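You operate a simulated robot arm through the tools that you are given. There is no shell and no other tool.

You are at the controls of a simulated two-armed robot. One attempt, no reset.

TASK
Open the wooden box and move the grey pad to the yellow lift.
Fine: free both catches, lay the lid on the green table, leave the carton in the box.

It is judged by the outcome, as a careful person would: the job done as asked, and still so three seconds after it is handed in. It fails if anything else is knocked over, pushed out of place, dropped, spilled or broken. Lids that push on must go on centred and level and be pressed home; caps that screw on are set level and turned clockwise until they are tight.

THE ROBOT
Two 7-joint arms with fingered hands on one trunk, on a base that drives. Base frame: it is fixed to the floor where the robot stands at the start and does not move with it; the origin is under the middle of the robot, x ahead of it, y to its left, z up. Readings come in m, rad, newtons and seconds.
The left shoulder is at the start at [0.059, 0.173, 1.229], the right one opposite. With the tool pointing down near the work surface each hand reaches from about 0.38 to 0.78 m from the robot's upright axis, wherever it stands, measured 20 degrees to its own side. Places, roughly: flat carton [2, -0.5, 0.75]; grey handled pad [2, -0.5, 0.75]; left box catch [2.3, -0.4, 0.9]; right box catch [1.9, -0.5, 0.9]; top of the green table [2.2, -0.6, 0.7]; top of the yellow lift [1.1, -1, 0.7]; wooden lid [2, -0.5, 0.75]. Payload 3.5 kg a hand.
Tool frame (each hand has its own): the origin (TCP) lies between the finger pads and is the grasp point; the fingertips stand 0.03 m ahead of it; z points along the fingers, y is the line along which they close. Largest opening 0.104 m; the body of the gripper starts 0.035 m behind the TCP. The gripper is a hand of 3 fingers: y runs from the thumb to the fingers, the wrist lies at [-0.015, -0.104, -0.178] in the tool frame, and closing takes about 1.5 s.
Orientation is that of the tool frame in the base frame, as a unit quaternion [w, x, y, z]. With the fingers straight down and the wrist toward the robot, the tool's x, y and z point along [0, 1, 0], [1, 0, 0] and [0, 0, -1] of the base frame.

THE INTERFACE
- The arms move only by the tool move_arm. It takes "left_rows", "right_rows" or both (then of equal length, played together; a hand with none holds still); each is a list of rows, each an object (a shift or turn left out is 0, a gripper value left out holds the last) with "offset": the shift along the base's x, y, z in m, a list of three; "angular": the turn, a rotation vector about the base's x, y, z in rad, a list of three; "claw": the gripper command, from -1 (fully open) to 1 (shut), values between in proportion. In form: [{"offset": [dx, dy, dz], "angular": [wx, wy, wz], "claw": claw}, ...]. A call has 1 to 20 rows; each row is the pose to reach, as a shift and turn from the pose commanded when the call began. Rows are played at 5 a second. More than 0.05 m and 0.15 rad between two rows, or a gripper value outside its range, and nothing of the call is played. Where a pose cannot be reached the arm comes as near as it can. A force on the tool above 90 N (or 10 N above the force at the start of the call, whichever is more), or a blocked arm, ends the call early, and 0.2 s more pass. The fingers move at their own pace (about 0.072 m/s each) and stop on an object; they squeeze with about 32 N. The grip force told is the motor's: it shows also when the fingers shut on nothing. Time passes only in rows, and 0.2 s behind the last, so rows that repeat a pose let the fingers close. The reply holds the time, the measured pose of the TCP, the force on the tool along the base axes, the opening and the grip force, in the units named above and with some noise, with the torque about the TCP (base axes, N m) and any sound that the robot's microphone picked up.
- Cameras (640 x 400 px; columns grow to the right, rows downward): "scene" is now at [0.1484, 0.0091, 1.405]; the picture's right is [0.11, -0.99, 0.00], its down [-0.56, -0.06, -0.82] and it looks along [0.82, 0.09, -0.57] (base axes); focal length 295 px, centre (320, 200). "left" rides on the left gripper at [-0.064, -0.094, -0.117] in its tool frame; the picture's right is [-0.72, -0.33, 0.61], its down [0.64, -0.65, 0.40] and it looks along [0.27, 0.68, 0.68] (tool axes); focal length 238 px, centre (320, 200). "right" rides on the right gripper at [0.064, -0.094, -0.117] in its tool frame; the picture's right is [-0.72, 0.33, -0.61], its down [-0.64, -0.65, 0.40] and it looks along [-0.27, 0.68, 0.68] (tool axes); focal length 238 px, centre (320, 200). There is no depth. A picture from a camera that has moved, and an enlarged one, comes with that camera's place and axes in the base frame and with its lens.
- get_image(camera): a new picture of that camera. It takes no simulated time.
- slide_trunk(by): slides the trunk up (or, below 0, down) by that many m; the arms and the scene camera ride with it, the base frame stays. It gives what a move gives, with no picture.
- base_move(legs): drives the robot by 1 to 6 legs, each [ahead, left, turn to the left] in m, m and rad, along the robot's own axes; the way and the turn of a leg run together, so that a leg with both is an arc; at most 1.5 m and 3.142 rad a leg. The arms and the cameras ride along, it lands a little off, and it stops where it bumps. It gives what a move gives.
- set_grasp(shape, hand): the hand has 3 fingers and takes this shape, open, in about a second: jaw (thumb against the fingers, like two jaws); tri (thumb and two fingers); tip (a fingertip pinch); poke (one finger out to press); point (the index stretched); flat (the hand flat); cup (the hand cupped); fist (a fist). The gripper value then closes the fingers along that shape, each until it touches; the sizes above hold for jaw. It gives what a move gives, with no picture.
- aim_head(pan, tilt): turns the head with the scene camera to pan (to the left, within 1.501 rad either way) and tilt (down, from -0.506 to 1.204), counted from straight ahead of the robot. It gives what a move gives.
- inspect(camera, box): a new picture of the part [left, top, right, bottom] of that camera's present view, enlarged. It takes no simulated time.
- close_job(): hands the job in; it is judged then, once.

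Nothing tells you exact positions but the pictures and the camera data. Unless the task says otherwise, let go and move clear before handing in.

The tools are called as name(argument=value, ...) on one line, values as JSON. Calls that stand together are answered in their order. move_arm: Moves the arms, as the interface text tells. Its arguments: {"type":"object","properties":{"left_rows":{"type":"array"},"right_rows":{"type":"array"}},"required":[]} The other tools are called the same way: slide_trunk (by) slides the trunk up or down; set_grasp (shape, hand) gives the hand a shape; base_move (legs) drives the base; aim_head (pan, tilt) turns the head that bears the scene camera; get_image (camera) takes a picture; inspect (camera, box) takes an enlarged picture of a part of a camera's view; close_job () hands the job in.

At the start:

```text
clock: 0.0
left_tool_pos: [0.5417, 0.1688, 1.0744]
left_tcp_rot: [0.0, 0.707, 0.707, 0.0]
left_force: [0.6, 0.3, -0.5]
left_moment: [0.03, -0.02, -0.01]
left_opening: 0.1036
left_grip_force: 0.0
left_shape: jaw
right_tool_pos: [0.5397, -0.1736, 1.0674]
right_tcp_rot: [0.0, 0.707, 0.707, 0.0]
right_force: [-0.6, 0.5, 0.1]
right_moment: [-0.01, -0.01, -0.04]
right_opening: 0.1034
right_grip_force: 0.0
right_shape: jaw
trunk travel left (down, up): [-0.325, 0.429]
robot x, y, heading: [0.0028, -0.0036, 0.002]
head pan, tilt: [0.11, 0.6]
```

scene: 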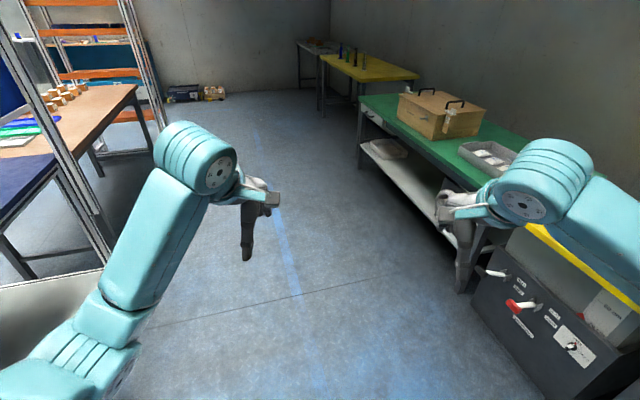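
right: 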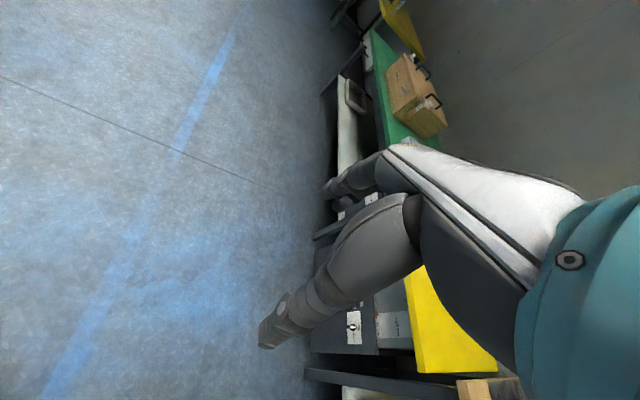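
left: 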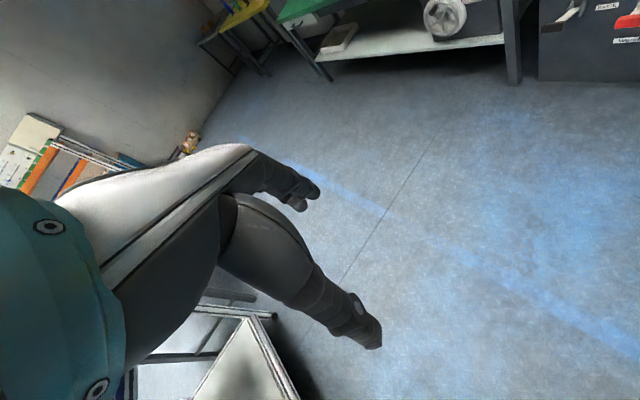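

I see the green table ahead on the right with the wooden box on it, and the yellow lift nearer on the right. I'll look closer before moving.

inspect(camera="scene", box=[340, 60, 560, 200])

inspect(camera="scene", box=[440, 180, 640, 400])

aim_head(pan=-0.6, tilt=0.6)

```text
2.86 times, centred on (450, 130) of scene
camera zoom: at [0.1484, 0.0091, 1.405], right [0.11, -0.99, 0.0], down [-0.56, -0.06, -0.82], along [0.82, 0.09, -0.57], focal length 843 px, centre (-51, 400)
```

zoom: 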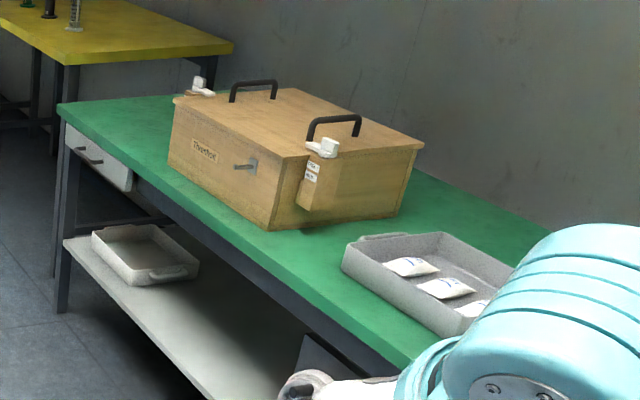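

```text
1.82 times, centred on (540, 290) of scene
camera zoom: at [0.1484, 0.0091, 1.405], right [0.11, -0.99, 0.0], down [-0.56, -0.06, -0.82], along [0.82, 0.09, -0.57], focal length 537 px, centre (-80, 36)
```

zoom: 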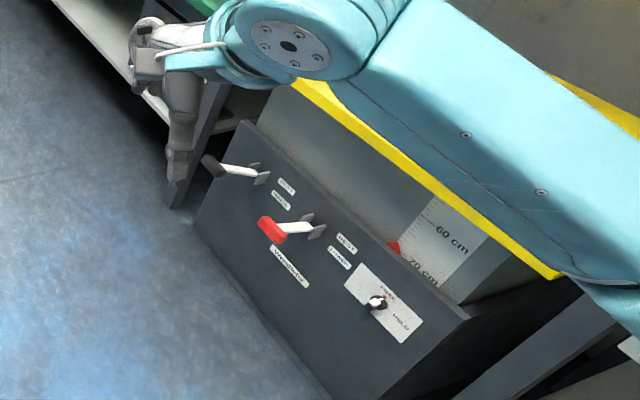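

```text
clock: 1.1
left_tool_pos: [0.5419, 0.1688, 1.0734]
left_tcp_rot: [0.0, 0.707, 0.708, 0.0]
left_force: [1.0, -0.7, 0.8]
left_moment: [0.01, 0.0, 0.03]
left_opening: 0.1037
left_grip_force: 0.1
left_shape: jaw
right_tool_pos: [0.5403, -0.1742, 1.0688]
right_tcp_rot: [0.0, 0.707, 0.707, 0.001]
right_force: [-0.2, 0.0, 0.7]
right_moment: [0.02, -0.04, 0.02]
right_opening: 0.1034
right_grip_force: 0.1
right_shape: jaw
trunk travel left (down, up): [-0.325, 0.429]
robot x, y, heading: [0.0026, 0.0019, 0.002]
head pan, tilt: [-0.6, 0.6]
```

get_image(camera="scene")

inspect(camera="scene", box=[160, 60, 360, 185])

```text
taken
camera scene: at [0.1335, -0.0505, 1.405], right [-0.56, -0.83, 0.0], down [-0.47, 0.32, -0.83], along [0.68, -0.47, -0.56], focal length 295 px, centre (320, 200)
```

scene: 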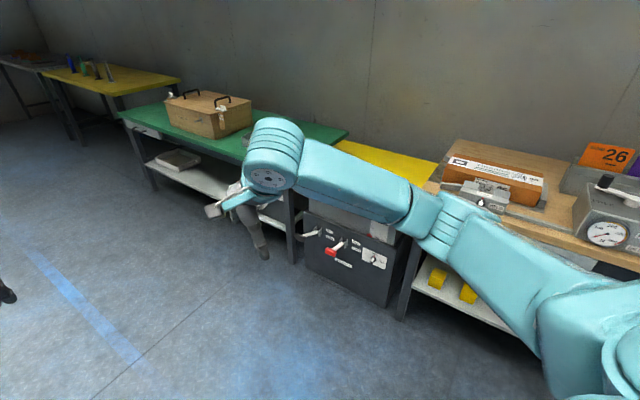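

```text
3.20 times, centred on (260, 122) of scene
camera zoom: at [0.1335, -0.0505, 1.405], right [-0.56, -0.83, 0.0], down [-0.47, 0.32, -0.83], along [0.68, -0.47, -0.56], focal length 944 px, centre (512, 448)
```

zoom: 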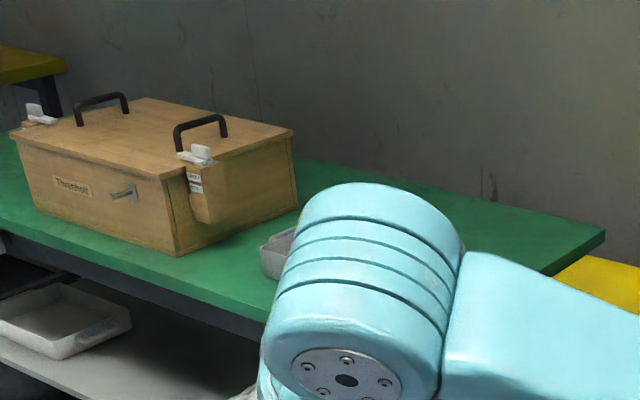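

The box is on the green table, whose front edge runs about 22° to my x axis. I'll drive to a standoff facing the box, heading about -1.18 rad, and look again.

base_move(legs=[[1.5, 0.22, 0], [0.28, 0, 0], [0, 0, -1.18]])

aim_head(pan=0, tilt=0.7)

get_image(camera="scene")

```text
refused: leg 1 is longer than a leg can be; nothing moved
```

```text
clock: 2.1
left_tool_pos: [0.5415, 0.1684, 1.0737]
left_tcp_rot: [0.0, 0.707, 0.708, 0.0]
left_force: [0.4, 0.4, 0.4]
left_moment: [0.0, -0.02, -0.02]
left_opening: 0.1037
left_grip_force: 0.0
left_shape: jaw
right_tool_pos: [0.5402, -0.1743, 1.0684]
right_tcp_rot: [0.001, 0.707, 0.707, 0.0]
right_force: [0.7, -0.1, -0.5]
right_moment: [0.0, 0.03, -0.03]
right_opening: 0.1036
right_grip_force: 0.1
right_shape: jaw
trunk travel left (down, up): [-0.325, 0.429]
robot x, y, heading: [-0.0015, 0.0007, 0.005]
head pan, tilt: [0.0, 0.7]
```

```text
taken
camera scene: at [0.1455, -0.0007, 1.3964], right [0.0, -1.0, 0.0], down [-0.64, 0.0, -0.77], along [0.77, 0.0, -0.64], focal length 295 px, centre (320, 200)
```

scene: 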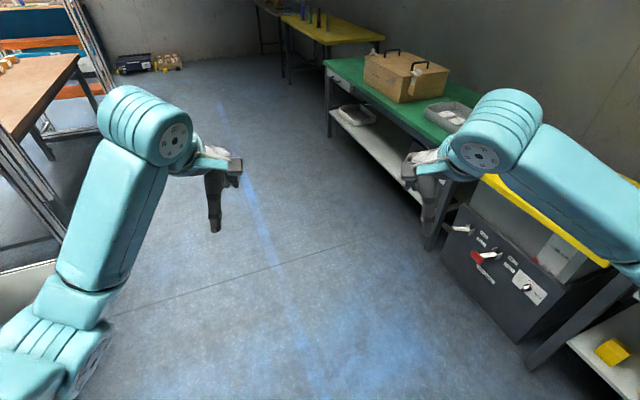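

The leg was too long, so nothing moved. I'll split it into shorter legs.

base_move(legs=[[0.9, 0.12, 0], [0.88, 0.1, 0], [0, 0, -1.18]])

get_image(camera="scene")

```text
clock: 14.2
left_tool_pos: [2.1484, -0.2319, 1.0728]
left_tcp_rot: [0.0, 0.982, 0.187, 0.0]
left_force: [-0.2, 0.2, 0.1]
left_moment: [0.01, 0.04, -0.03]
left_opening: 0.1035
left_grip_force: 0.1
left_shape: jaw
right_tool_pos: [1.8284, -0.3556, 1.0675]
right_tcp_rot: [0.0, 0.983, 0.185, -0.001]
right_force: [0.0, 0.4, -0.5]
right_moment: [-0.03, -0.01, 0.01]
right_opening: 0.1036
right_grip_force: 0.0
right_shape: jaw
trunk travel left (down, up): [-0.325, 0.429]
robot x, y, heading: [1.7945, 0.2108, -1.197]
head pan, tilt: [0.0, 0.7]
```

```text
taken
camera scene: at [1.8467, 0.0749, 1.3964], right [-0.93, -0.37, 0.0], down [-0.24, 0.6, -0.76], along [0.28, -0.71, -0.64], focal length 295 px, centre (320, 200)
```

scene: 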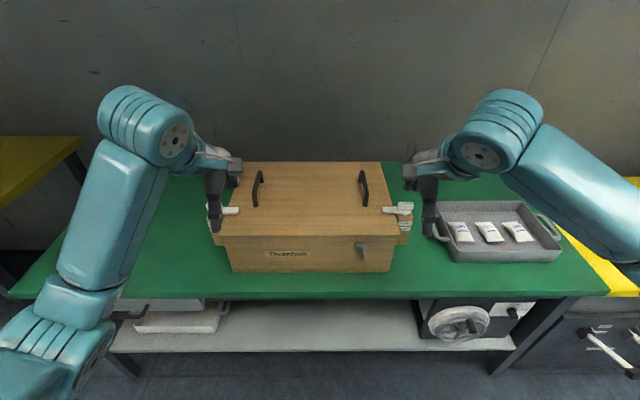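

I'm now facing the box. I'll zoom in on the catches, the handles and the front lever.

inspect(camera="scene", box=[200, 140, 300, 290])

inspect(camera="scene", box=[320, 140, 440, 290])

get_image(camera="right")

get_image(camera="left")

```text
2.67 times, centred on (250, 215) of scene
camera zoom: at [1.8467, 0.0749, 1.3964], right [-0.93, -0.37, 0.0], down [-0.24, 0.6, -0.76], along [0.28, -0.71, -0.64], focal length 787 px, centre (507, 160)
```

zoom: 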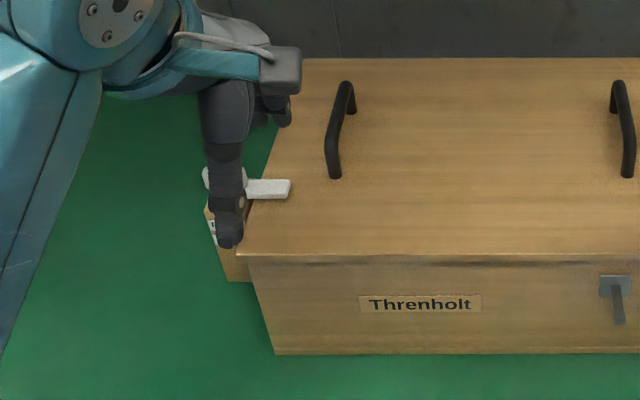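

```text
2.67 times, centred on (380, 215) of scene
camera zoom: at [1.8467, 0.0749, 1.3964], right [-0.93, -0.37, 0.0], down [-0.24, 0.6, -0.76], along [0.28, -0.71, -0.64], focal length 787 px, centre (160, 160)
```

zoom: 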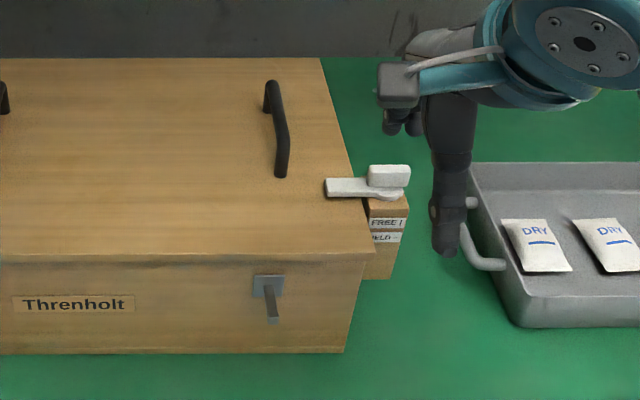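

```text
taken
camera right: at [1.8538, -0.2443, 1.1839], right [-0.55, -0.57, 0.61], down [-0.84, 0.37, -0.4], along [0.0, -0.73, -0.68], focal length 238 px, centre (320, 200)
```

right: 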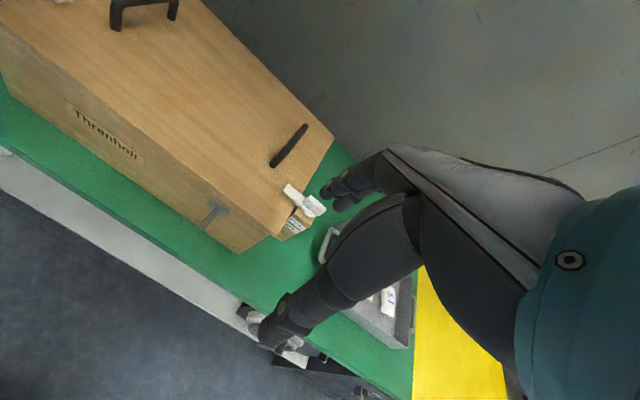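

```text
taken
camera left: at [2.0544, -0.1678, 1.1912], right [-0.79, 0.04, -0.61], down [0.36, 0.84, -0.4], along [0.5, -0.54, -0.68], focal length 238 px, centre (320, 200)
```

left: 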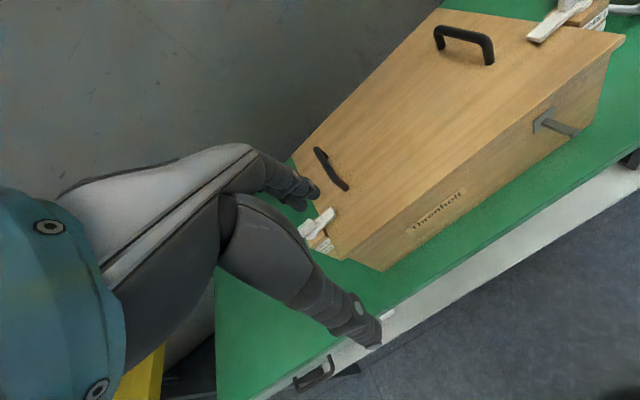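

The right catch has labels reading something like FREE and HELD. I'll zoom in further to read them and see how the bar moves.

inspect(camera="scene", box=[376, 196, 420, 226])

inspect(camera="right", box=[260, 170, 340, 240])

inspect(camera="left", box=[520, 0, 640, 80])

inspect(camera="left", box=[280, 190, 360, 270])

```text
13.33 times, centred on (398, 211) of scene
camera zoom: at [1.8467, 0.0749, 1.3964], right [-0.93, -0.37, 0.0], down [-0.24, 0.6, -0.76], along [0.28, -0.71, -0.64], focal length 3935 px, centre (-720, 53)
```

zoom: 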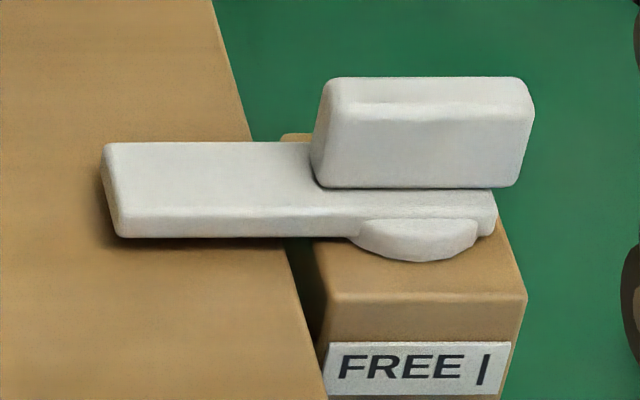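

```text
5.71 times, centred on (300, 205) of right
camera zoom: at [1.8538, -0.2443, 1.1839], right [-0.55, -0.57, 0.61], down [-0.84, 0.37, -0.4], along [0.0, -0.73, -0.68], focal length 1362 px, centre (434, 171)
```

zoom: 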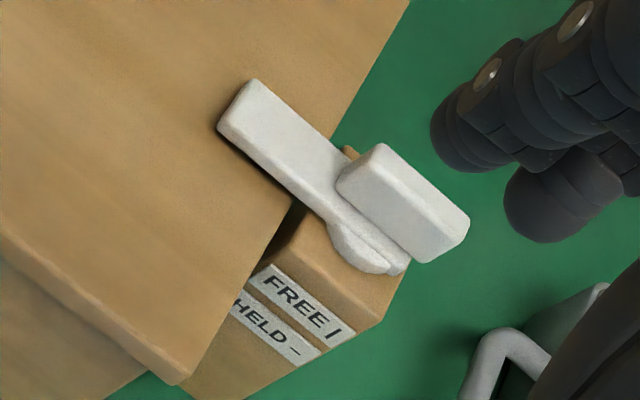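

```text
5.00 times, centred on (580, 40) of left
camera zoom: at [2.0544, -0.1678, 1.1912], right [-0.79, 0.04, -0.61], down [0.36, 0.84, -0.4], along [0.5, -0.54, -0.68], focal length 1192 px, centre (-980, 1000)
```

zoom: 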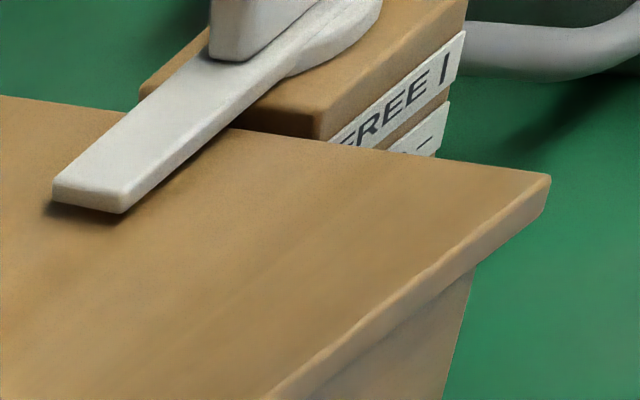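

```text
5.00 times, centred on (320, 230) of left
camera zoom: at [2.0544, -0.1678, 1.1912], right [-0.79, 0.04, -0.61], down [0.36, 0.84, -0.4], along [0.5, -0.54, -0.68], focal length 1192 px, centre (320, 50)
```

zoom: 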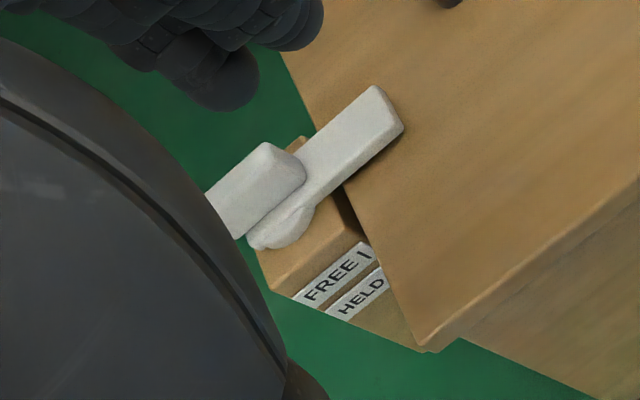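

The catches are turn-buttons: HELD "–" means across the lid, FREE "|" means in line with the box side, so each needs a quarter turn by its raised tab. Before moving closer I'll look down to check the clearance between my base and the table edge.

aim_head(pan=0, tilt=1.204)

get_image(camera="scene")

```text
clock: 15.1
left_tool_pos: [2.148, -0.2342, 1.0745]
left_tcp_rot: [0.0, 0.982, 0.186, 0.001]
left_force: [0.3, 0.1, 0.6]
left_moment: [0.02, -0.03, 0.03]
left_opening: 0.1034
left_grip_force: 0.1
left_shape: jaw
right_tool_pos: [1.8297, -0.3547, 1.0678]
right_tcp_rot: [0.0, 0.983, 0.186, 0.0]
right_force: [0.0, -0.8, -0.1]
right_moment: [0.0, -0.04, 0.0]
right_opening: 0.1035
right_grip_force: 0.1
right_shape: jaw
trunk travel left (down, up): [-0.325, 0.429]
robot x, y, heading: [1.7981, 0.2117, -1.199]
head pan, tilt: [0.0, 1.201]
```

```text
taken
camera scene: at [1.8363, 0.1019, 1.3605], right [-0.93, -0.37, 0.0], down [-0.34, 0.87, -0.36], along [0.13, -0.34, -0.93], focal length 295 px, centre (320, 200)
```

scene: 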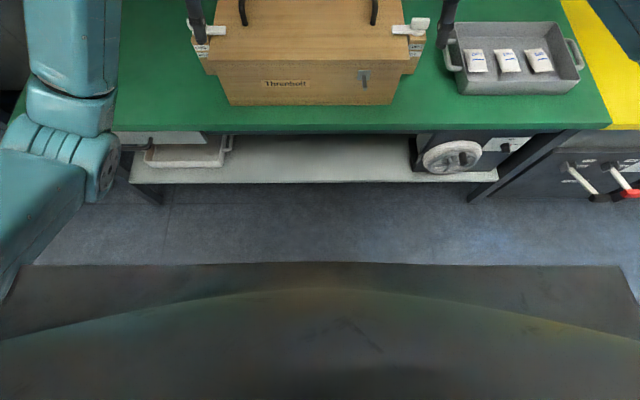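

There's plenty of clearance: my base front is at most about 0.33 m from my axis and the table edge is at about 0.565 m. I'll move 0.16 m closer and centre on the box.

base_move(legs=[[0.16, 0.025, 0]])

aim_head(pan=0, tilt=0.85)

get_image(camera="scene")

get_image(camera="left")

get_image(camera="right")

```text
clock: 16.5
left_tool_pos: [2.2318, -0.3708, 1.0715]
left_tcp_rot: [0.0, 0.983, 0.186, 0.0]
left_force: [-0.3, -0.2, 0.8]
left_moment: [0.02, 0.0, -0.01]
left_opening: 0.1039
left_grip_force: 0.1
left_shape: jaw
right_tool_pos: [1.9115, -0.4958, 1.0669]
right_tcp_rot: [-0.001, 0.983, 0.186, 0.0]
right_force: [-0.7, 0.7, -0.9]
right_moment: [-0.01, 0.0, 0.01]
right_opening: 0.1036
right_grip_force: 0.1
right_shape: jaw
trunk travel left (down, up): [-0.325, 0.429]
robot x, y, heading: [1.8746, 0.0701, -1.198]
head pan, tilt: [0.0, 1.201]
```

```text
clock: 17.3
left_tool_pos: [2.2309, -0.3718, 1.0738]
left_tcp_rot: [0.0, 0.982, 0.186, 0.0]
left_force: [-0.6, -0.5, -0.2]
left_moment: [-0.01, -0.02, 0.0]
left_opening: 0.1038
left_grip_force: 0.1
left_shape: jaw
right_tool_pos: [1.912, -0.4951, 1.0676]
right_tcp_rot: [0.0, 0.982, 0.187, 0.0]
right_force: [0.1, -0.6, -1.1]
right_moment: [0.0, -0.03, 0.04]
right_opening: 0.1036
right_grip_force: 0.0
right_shape: jaw
trunk travel left (down, up): [-0.325, 0.429]
robot x, y, heading: [1.8728, 0.0727, -1.194]
head pan, tilt: [0.0, 0.85]
```

```text
taken
camera scene: at [1.9267, -0.0582, 1.384], right [-0.93, -0.37, 0.0], down [-0.28, 0.7, -0.66], along [0.24, -0.61, -0.75], focal length 295 px, centre (320, 200)
```

scene: 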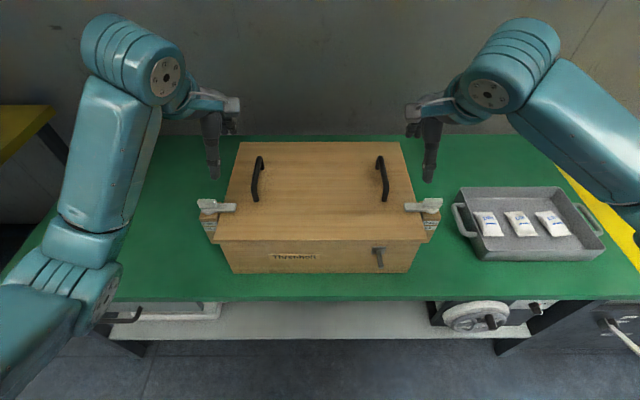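

```text
taken
camera left: at [2.1372, -0.307, 1.1912], right [-0.79, 0.04, -0.61], down [0.36, 0.84, -0.4], along [0.5, -0.54, -0.68], focal length 238 px, centre (320, 200)
```

left: 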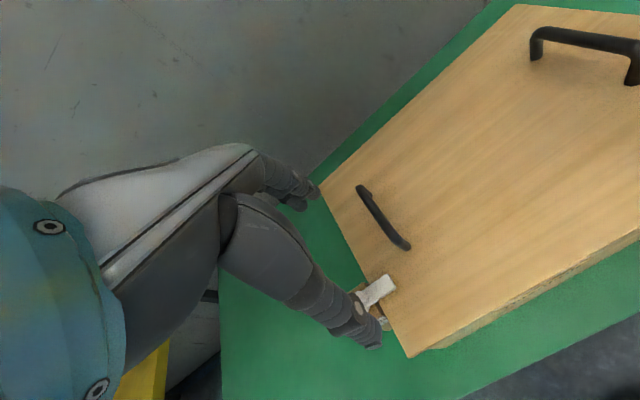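

```text
taken
camera right: at [1.9366, -0.3838, 1.1839], right [-0.55, -0.57, 0.61], down [-0.84, 0.37, -0.4], along [0.0, -0.73, -0.68], focal length 238 px, centre (320, 200)
```

right: 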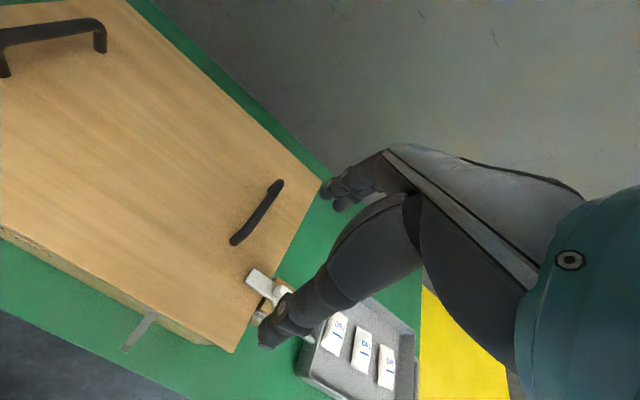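

I'll zoom on both catches to get their precise positions.

inspect(camera="scene", box=[395, 185, 451, 220])

inspect(camera="scene", box=[189, 185, 245, 220])

inspect(camera="right", box=[230, 250, 310, 300])

inspect(camera="left", box=[340, 260, 420, 310])

inspect(camera="scene", box=[220, 120, 440, 290])

```text
11.43 times, centred on (423, 202) of scene
camera zoom: at [1.9267, -0.0582, 1.384], right [-0.93, -0.37, 0.0], down [-0.28, 0.7, -0.66], along [0.24, -0.61, -0.75], focal length 3373 px, centre (-857, 171)
```

zoom: 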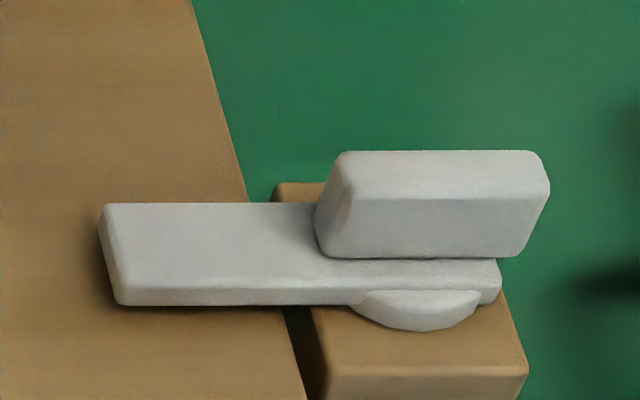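

```text
11.43 times, centred on (217, 202) of scene
camera zoom: at [1.9267, -0.0582, 1.384], right [-0.93, -0.37, 0.0], down [-0.28, 0.7, -0.66], along [0.24, -0.61, -0.75], focal length 3373 px, centre (1497, 171)
```

zoom: 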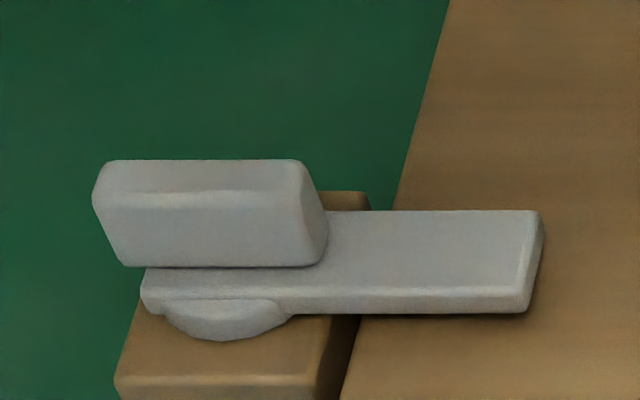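

```text
8.00 times, centred on (270, 275) of right
camera zoom: at [1.9366, -0.3838, 1.1839], right [-0.55, -0.57, 0.61], down [-0.84, 0.37, -0.4], along [0.0, -0.73, -0.68], focal length 1907 px, centre (720, -400)
```

zoom: 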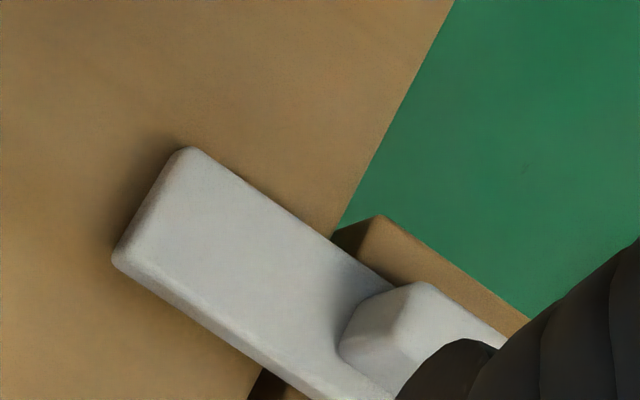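

```text
8.00 times, centred on (380, 285) of left
camera zoom: at [2.1372, -0.307, 1.1912], right [-0.79, 0.04, -0.61], down [0.36, 0.84, -0.4], along [0.5, -0.54, -0.68], focal length 1907 px, centre (-160, -480)
```

zoom: 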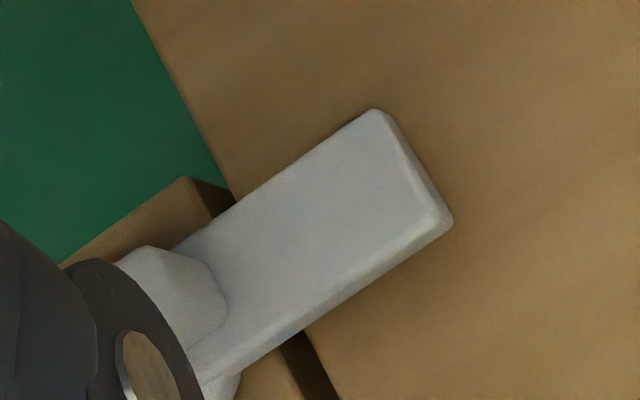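

```text
2.35 times, centred on (330, 205) of scene
camera zoom: at [1.9267, -0.0582, 1.384], right [-0.93, -0.37, 0.0], down [-0.28, 0.7, -0.66], along [0.24, -0.61, -0.75], focal length 694 px, centre (296, 188)
```

zoom: 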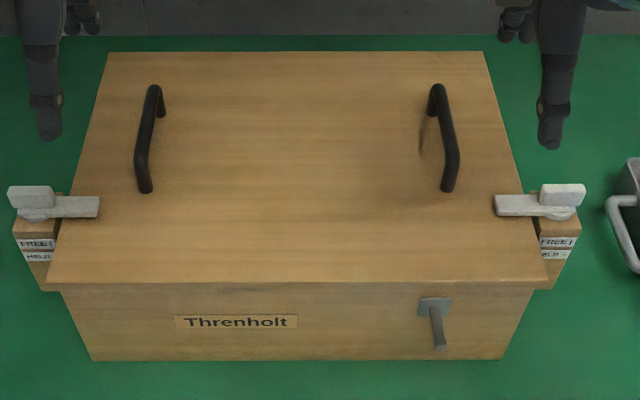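

The catches triangulate to about fwd 0.565 m and ±0.247 m right/left of my axis, with tab tops near z 0.90 and bar tops near 0.88. I'll move both hands above the tabs, stay above them, and check the alignment.

move_arm(right_rows=[{"offset": [-0.03, -0.024, 0]}, {"offset": [-0.0588, -0.0486, 0]}, {"offset": [-0.0588, -0.0486, -0.045]}, {"offset": [-0.0588, -0.0486, -0.08]}, {"offset": [-0.0588, -0.0486, -0.1]}, {"offset": [-0.0588, -0.0486, -0.1]}], left_rows=[{"offset": [0.04, 0.006, 0]}, {"offset": [0.0803, 0.0119, 0]}, {"offset": [0.0803, 0.0119, -0.045]}, {"offset": [0.0803, 0.0119, -0.085]}, {"offset": [0.0803, 0.0119, -0.105]}, {"offset": [0.0803, 0.0119, -0.105]}])

get_image(camera="scene")

inspect(camera="scene", box=[380, 140, 476, 230])

inspect(camera="scene", box=[169, 140, 265, 230])

get_image(camera="right")

get_image(camera="left")

```text
clock: 18.7
left_tool_pos: [2.3113, -0.3583, 0.9682]
left_tcp_rot: [0.0, 0.983, 0.186, -0.001]
left_force: [-0.3, -0.1, 0.0]
left_moment: [-0.01, 0.01, -0.02]
left_opening: 0.1036
left_grip_force: 0.1
left_shape: jaw
right_tool_pos: [1.8546, -0.5428, 0.968]
right_tcp_rot: [0.0, 0.983, 0.186, 0.0]
right_force: [-0.7, -0.1, 0.1]
right_moment: [0.0, -0.02, 0.01]
right_opening: 0.1039
right_grip_force: 0.1
right_shape: jaw
trunk travel left (down, up): [-0.325, 0.429]
robot x, y, heading: [1.8747, 0.0732, -1.197]
head pan, tilt: [0.0, 0.85]
```

```text
taken
camera scene: at [1.9267, -0.0582, 1.3842], right [-0.93, -0.37, 0.0], down [-0.28, 0.7, -0.66], along [0.24, -0.61, -0.75], focal length 295 px, centre (320, 200)
```

scene: 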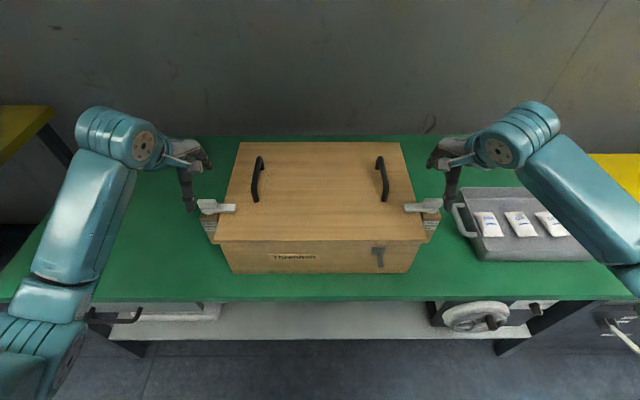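

```text
4.44 times, centred on (428, 185) of scene
camera zoom: at [1.9267, -0.0582, 1.3842], right [-0.93, -0.37, 0.0], down [-0.28, 0.7, -0.66], along [0.24, -0.61, -0.75], focal length 1312 px, centre (-160, 267)
```

zoom: 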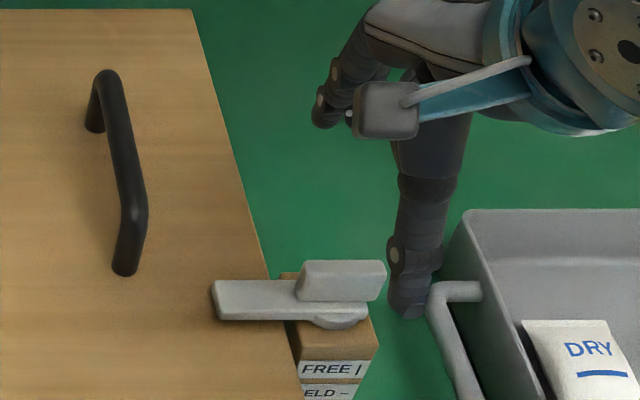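

```text
4.44 times, centred on (217, 185) of scene
camera zoom: at [1.9267, -0.0582, 1.3842], right [-0.93, -0.37, 0.0], down [-0.28, 0.7, -0.66], along [0.24, -0.61, -0.75], focal length 1312 px, centre (778, 267)
```

zoom: 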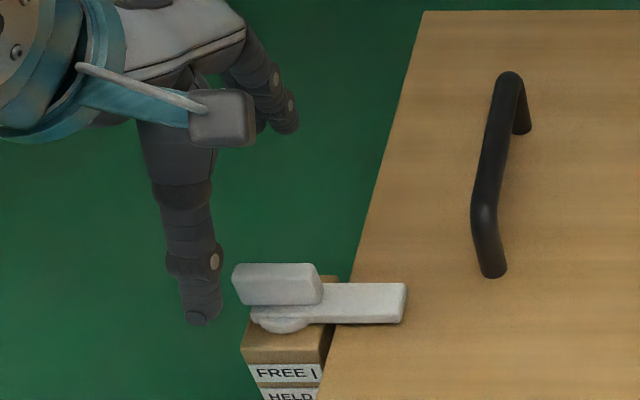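

```text
taken
camera right: at [1.8786, -0.4314, 1.0847], right [-0.55, -0.57, 0.61], down [-0.84, 0.37, -0.4], along [0.0, -0.73, -0.68], focal length 238 px, centre (320, 200)
```

right: 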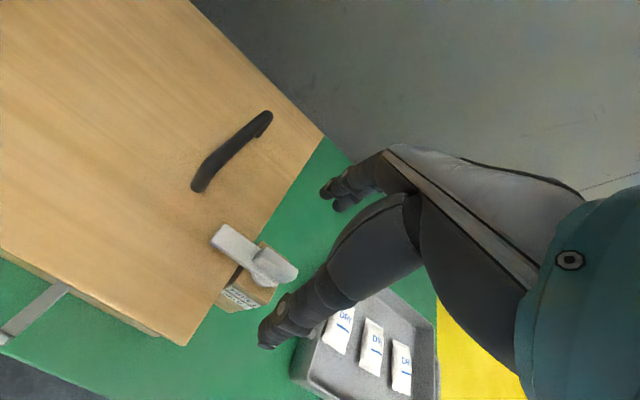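

```text
taken
camera left: at [2.2176, -0.2939, 1.086], right [-0.79, 0.04, -0.61], down [0.36, 0.84, -0.4], along [0.5, -0.54, -0.68], focal length 238 px, centre (320, 200)
```

left: 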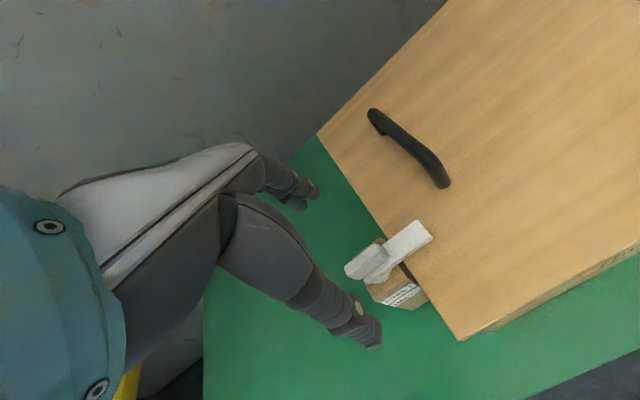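

Both hands line up over the tabs. I'll lower them so the fingertips sit just above the bars and close on the tabs.

move_arm(right_rows=[{"offset": [0, 0, -0.025]}, {"offset": [0, 0, -0.045]}, {"offset": [0, 0, -0.053]}, {"offset": [0, 0, -0.053], "claw": 0.0}, {"offset": [0, 0, -0.053], "claw": 0.5}, {"offset": [0, 0, -0.053], "claw": 1}, {"offset": [0, 0, -0.053], "claw": 1}, {"offset": [0, 0, -0.053], "claw": 1}, {"offset": [0, 0, -0.053], "claw": 1}, {"offset": [0, 0, -0.053], "claw": 1}, {"offset": [0, 0, -0.053], "claw": 1}], left_rows=[{"offset": [0, 0, -0.025]}, {"offset": [0, 0, -0.045]}, {"offset": [0, 0, -0.053]}, {"offset": [0, 0, -0.053], "claw": 0.0}, {"offset": [0, 0, -0.053], "claw": 0.5}, {"offset": [0, 0, -0.053], "claw": 1}, {"offset": [0, 0, -0.053], "claw": 1}, {"offset": [0, 0, -0.053], "claw": 1}, {"offset": [0, 0, -0.053], "claw": 1}, {"offset": [0, 0, -0.053], "claw": 1}, {"offset": [0, 0, -0.053], "claw": 1}])

inspect(camera="scene", box=[380, 140, 476, 230])

inspect(camera="scene", box=[169, 140, 265, 230])

get_image(camera="right")

get_image(camera="left")

```text
clock: 21.1
left_tool_pos: [2.3108, -0.3603, 0.9154]
left_tcp_rot: [-0.001, 0.982, 0.187, 0.0]
left_force: [-0.2, -0.5, -2.1]
left_moment: [-0.04, -0.02, -0.02]
left_opening: 0.0071
left_grip_force: 32.3
left_shape: jaw
right_tool_pos: [1.8504, -0.5446, 0.915]
right_tcp_rot: [0.0, 0.982, 0.187, 0.0]
right_force: [0.5, 0.6, -1.4]
right_moment: [-0.01, -0.03, 0.02]
right_opening: 0.0072
right_grip_force: 32.0
right_shape: jaw
trunk travel left (down, up): [-0.325, 0.429]
robot x, y, heading: [1.8754, 0.0748, -1.198]
head pan, tilt: [0.0, 0.85]
```

```text
4.44 times, centred on (428, 185) of scene
camera zoom: at [1.9269, -0.0586, 1.3841], right [-0.93, -0.37, 0.0], down [-0.28, 0.7, -0.66], along [0.24, -0.61, -0.75], focal length 1312 px, centre (-160, 267)
```

zoom: 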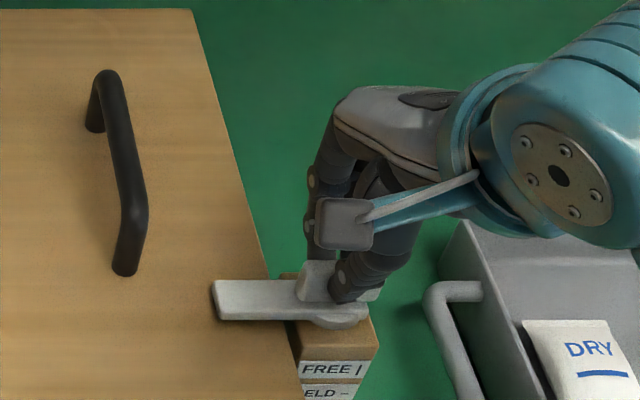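

```text
4.44 times, centred on (217, 185) of scene
camera zoom: at [1.9269, -0.0586, 1.3841], right [-0.93, -0.37, 0.0], down [-0.28, 0.7, -0.66], along [0.24, -0.61, -0.75], focal length 1312 px, centre (778, 267)
```

zoom: 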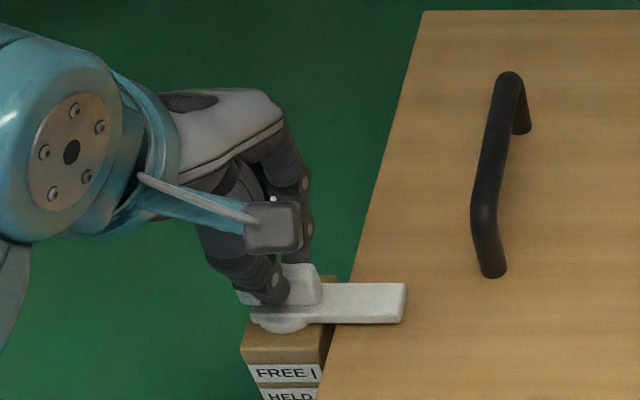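

```text
taken
camera right: at [1.877, -0.4326, 1.0309], right [-0.55, -0.57, 0.61], down [-0.84, 0.37, -0.4], along [0.0, -0.73, -0.68], focal length 238 px, centre (320, 200)
```

right: 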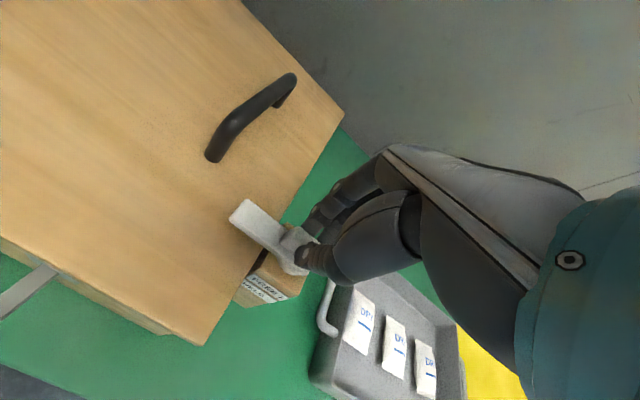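

```text
taken
camera left: at [2.2173, -0.2958, 1.0332], right [-0.79, 0.04, -0.61], down [0.36, 0.84, -0.4], along [0.5, -0.54, -0.68], focal length 238 px, centre (320, 200)
```

left: 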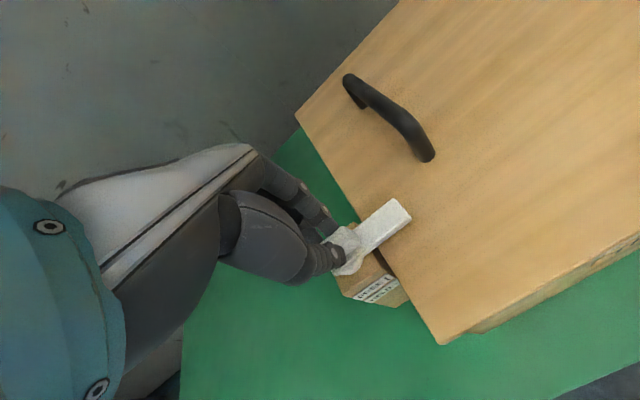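

Both tabs appear pinched with the thumb in front and the fingers behind. I'll start turning each catch outward slowly and check that it follows.

move_arm(right_rows=[{"angular": [0, 0, 0.1]}, {"angular": [0, 0, 0.2]}, {"angular": [0, 0, 0.3]}, {"angular": [0, 0, 0.4]}, {"angular": [0, 0, 0.5]}], left_rows=[{"angular": [0, 0, -0.1]}, {"angular": [0, 0, -0.2]}, {"angular": [0, 0, -0.3]}, {"angular": [0, 0, -0.4]}, {"angular": [0, 0, -0.5]}])

inspect(camera="scene", box=[160, 130, 480, 240])

```text
clock: 22.3
left_tool_pos: [2.3131, -0.3599, 0.9161]
left_tcp_rot: [0.0, 0.998, -0.061, 0.003]
left_force: [16.6, -2.3, -2.8]
left_moment: [-0.14, -0.35, 0.34]
left_opening: 0.0061
left_grip_force: 32.0
left_shape: jaw
right_tool_pos: [1.8514, -0.5464, 0.9142]
right_tcp_rot: [0.001, 0.906, 0.423, -0.002]
right_force: [-15.6, -11.7, 2.1]
right_moment: [-0.22, 0.31, -0.3]
right_opening: 0.0062
right_grip_force: 32.4
right_shape: jaw
trunk travel left (down, up): [-0.325, 0.429]
robot x, y, heading: [1.8748, 0.0721, -1.2]
head pan, tilt: [0.0, 0.85]
```

```text
2.00 times, centred on (320, 185) of scene
camera zoom: at [1.927, -0.0599, 1.384], right [-0.93, -0.37, 0.0], down [-0.28, 0.7, -0.66], along [0.24, -0.61, -0.75], focal length 590 px, centre (320, 230)
```

zoom: 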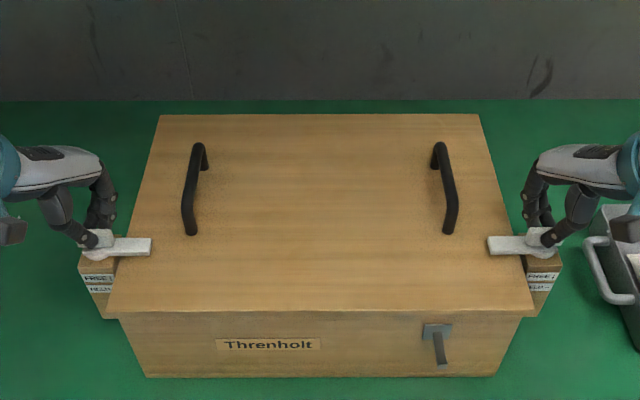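

inspect(camera="scene", box=[390, 160, 460, 215])

inspect(camera="scene", box=[180, 160, 250, 215])

inspect(camera="right", box=[180, 130, 400, 330])

```text
7.27 times, centred on (425, 188) of scene
camera zoom: at [1.927, -0.0599, 1.384], right [-0.93, -0.37, 0.0], down [-0.28, 0.7, -0.66], along [0.24, -0.61, -0.75], focal length 2146 px, centre (-444, 291)
```

zoom: 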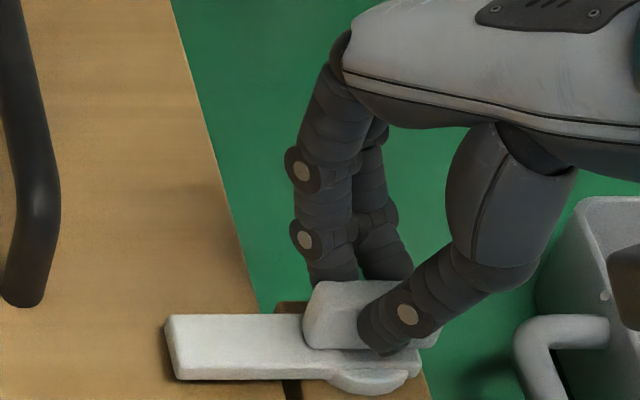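

```text
7.27 times, centred on (215, 188) of scene
camera zoom: at [1.927, -0.0599, 1.384], right [-0.93, -0.37, 0.0], down [-0.28, 0.7, -0.66], along [0.24, -0.61, -0.75], focal length 2146 px, centre (1084, 291)
```

zoom: 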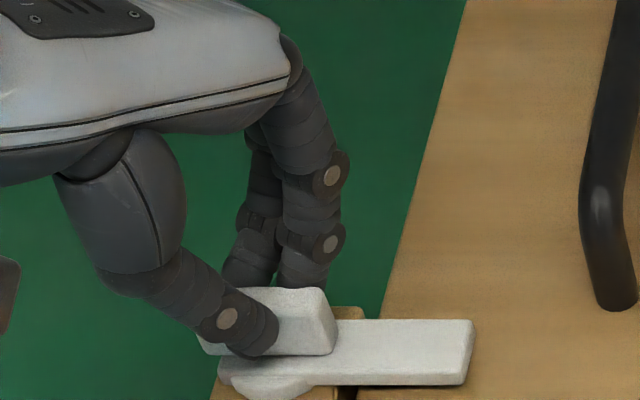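

```text
2.00 times, centred on (290, 230) of right
camera zoom: at [1.8207, -0.4362, 1.0305], right [-0.21, -0.76, 0.62], down [-0.91, -0.07, -0.4], along [0.35, -0.65, -0.68], focal length 477 px, centre (380, 140)
```

zoom: 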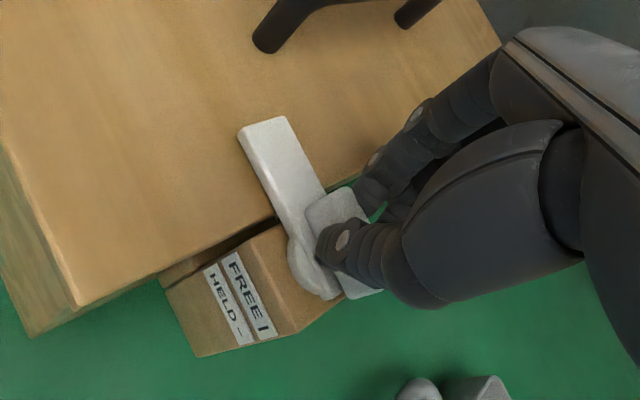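

The fingers slipped and the bars did not turn, because gripping on the pivot gives little leverage. I'll open, straighten the hands, and regrip farther out on the bar arms over the lid for more torque.

move_arm(right_rows=[{"claw": -0.2}, {"claw": -0.2}, {"claw": -0.2}, {"offset": [0, 0, 0.02], "angular": [0, 0, -0.1]}, {"offset": [0, 0, 0.04], "angular": [0, 0, -0.2]}, {"offset": [0, 0, 0.04], "angular": [0, 0, -0.3]}, {"offset": [0, 0, 0.04], "angular": [0, 0, -0.4]}, {"offset": [0, 0, 0.04], "angular": [0, 0, -0.5]}, {"offset": [0.0375, 0.0181, 0.04], "angular": [0, 0, -0.5]}, {"offset": [0.0375, 0.0181, 0.02], "angular": [0, 0, -0.5]}, {"offset": [0.0375, 0.0181, 0.005], "angular": [0, 0, -0.5]}, {"offset": [0.0375, 0.0181, 0.0], "angular": [0, 0, -0.5]}], left_rows=[{"claw": -0.2}, {"claw": -0.2}, {"claw": -0.2}, {"offset": [0, 0, 0.02], "angular": [0, 0, 0.1]}, {"offset": [0, 0, 0.04], "angular": [0, 0, 0.2]}, {"offset": [0, 0, 0.04], "angular": [0, 0, 0.3]}, {"offset": [0, 0, 0.04], "angular": [0, 0, 0.4]}, {"offset": [0, 0, 0.04], "angular": [0, 0, 0.5]}, {"offset": [-0.0409, -0.0151, 0.04], "angular": [0, 0, 0.5]}, {"offset": [-0.0409, -0.0151, 0.02], "angular": [0, 0, 0.5]}, {"offset": [-0.0409, -0.0151, 0.005], "angular": [0, 0, 0.5]}, {"offset": [-0.0409, -0.0151, 0.0], "angular": [0, 0, 0.5]}])

inspect(camera="scene", box=[390, 160, 460, 215])

inspect(camera="scene", box=[180, 160, 250, 215])

inspect(camera="right", box=[180, 130, 400, 330])

inspect(camera="left", box=[240, 130, 460, 330])

```text
clock: 24.9
left_tool_pos: [2.2704, -0.375, 0.9166]
left_tcp_rot: [-0.001, 0.982, 0.188, -0.001]
left_force: [-0.8, 0.3, 0.4]
left_moment: [0.0, 0.02, 0.02]
left_opening: 0.0619
left_grip_force: 0.1
left_shape: jaw
right_tool_pos: [1.8909, -0.5243, 0.9156]
right_tcp_rot: [0.0, 0.982, 0.186, 0.0]
right_force: [-0.1, 0.5, 0.2]
right_moment: [0.02, 0.02, 0.02]
right_opening: 0.062
right_grip_force: 0.1
right_shape: jaw
trunk travel left (down, up): [-0.325, 0.429]
robot x, y, heading: [1.8764, 0.0733, -1.201]
head pan, tilt: [0.0, 0.85]
```

```text
7.27 times, centred on (425, 188) of scene
camera zoom: at [1.9268, -0.0581, 1.3841], right [-0.93, -0.37, 0.0], down [-0.28, 0.7, -0.66], along [0.24, -0.61, -0.75], focal length 2146 px, centre (-444, 291)
```

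zoom: 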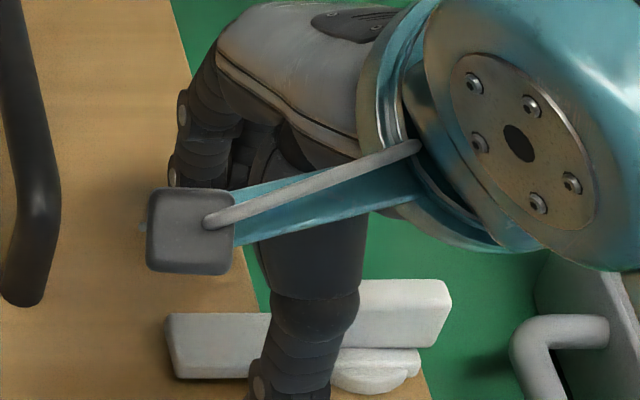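

```text
7.27 times, centred on (215, 188) of scene
camera zoom: at [1.9268, -0.0581, 1.3841], right [-0.93, -0.37, 0.0], down [-0.28, 0.7, -0.66], along [0.24, -0.61, -0.75], focal length 2146 px, centre (1084, 291)
```

zoom: 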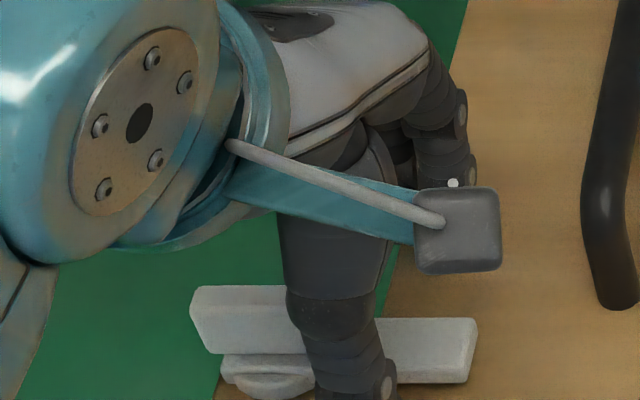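

```text
2.00 times, centred on (290, 230) of right
camera zoom: at [1.9151, -0.4142, 1.0312], right [-0.55, -0.57, 0.61], down [-0.84, 0.37, -0.4], along [0.0, -0.73, -0.68], focal length 477 px, centre (380, 140)
```

zoom: 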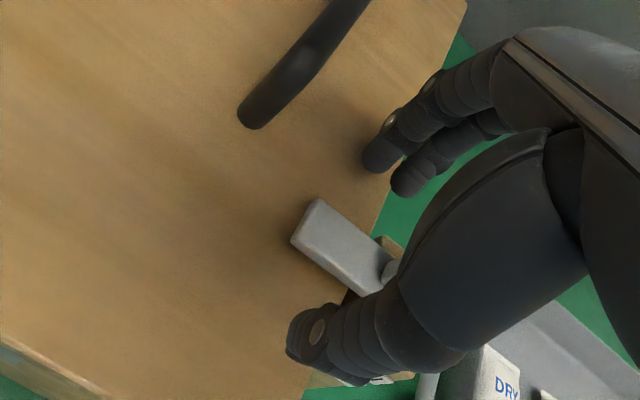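

```text
2.00 times, centred on (350, 230) of left
camera zoom: at [2.1763, -0.3105, 1.0335], right [-0.79, 0.04, -0.61], down [0.36, 0.84, -0.4], along [0.5, -0.54, -0.68], focal length 477 px, centre (260, 140)
```

zoom: 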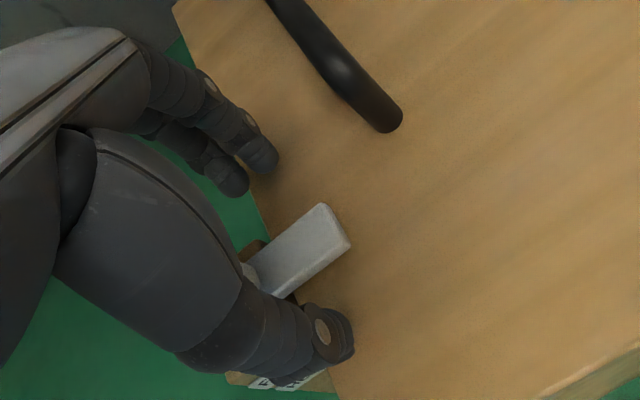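

The hands now straddle the bar arms. I'll lower gently until the fingertips are beside the bars, then close.

move_arm(right_rows=[{"offset": [0, 0, -0.004]}, {"offset": [0, 0, -0.008]}, {"offset": [0, 0, -0.008]}], left_rows=[{"offset": [0, 0, -0.004]}, {"offset": [0, 0, -0.008]}, {"offset": [0, 0, -0.008]}])

inspect(camera="right", box=[180, 130, 400, 330])

```text
clock: 25.7
left_tool_pos: [2.2683, -0.3746, 0.9064]
left_tcp_rot: [0.0, 0.982, 0.187, -0.001]
left_force: [1.6, -0.4, 0.3]
left_moment: [0.04, 0.01, -0.01]
left_opening: 0.0619
left_grip_force: 0.0
left_shape: jaw
right_tool_pos: [1.8895, -0.5244, 0.9063]
right_tcp_rot: [0.0, 0.983, 0.186, 0.0]
right_force: [0.6, 0.6, -0.1]
right_moment: [0.01, 0.04, 0.02]
right_opening: 0.0621
right_grip_force: 0.0
right_shape: jaw
trunk travel left (down, up): [-0.325, 0.429]
robot x, y, heading: [1.875, 0.0694, -1.191]
head pan, tilt: [0.0, 0.85]
```

```text
2.00 times, centred on (290, 230) of right
camera zoom: at [1.9153, -0.4133, 1.023], right [-0.55, -0.57, 0.61], down [-0.84, 0.37, -0.4], along [0.0, -0.73, -0.68], focal length 477 px, centre (380, 140)
```

zoom: 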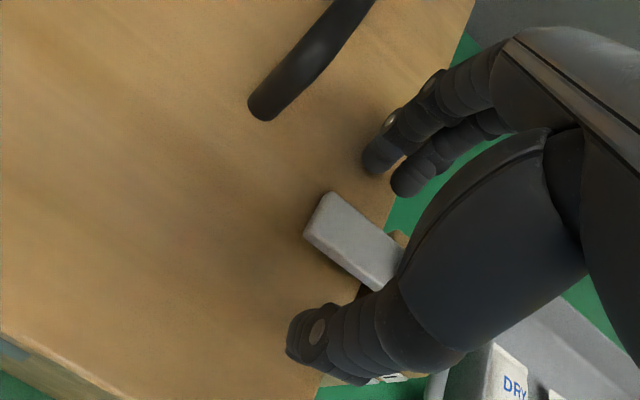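

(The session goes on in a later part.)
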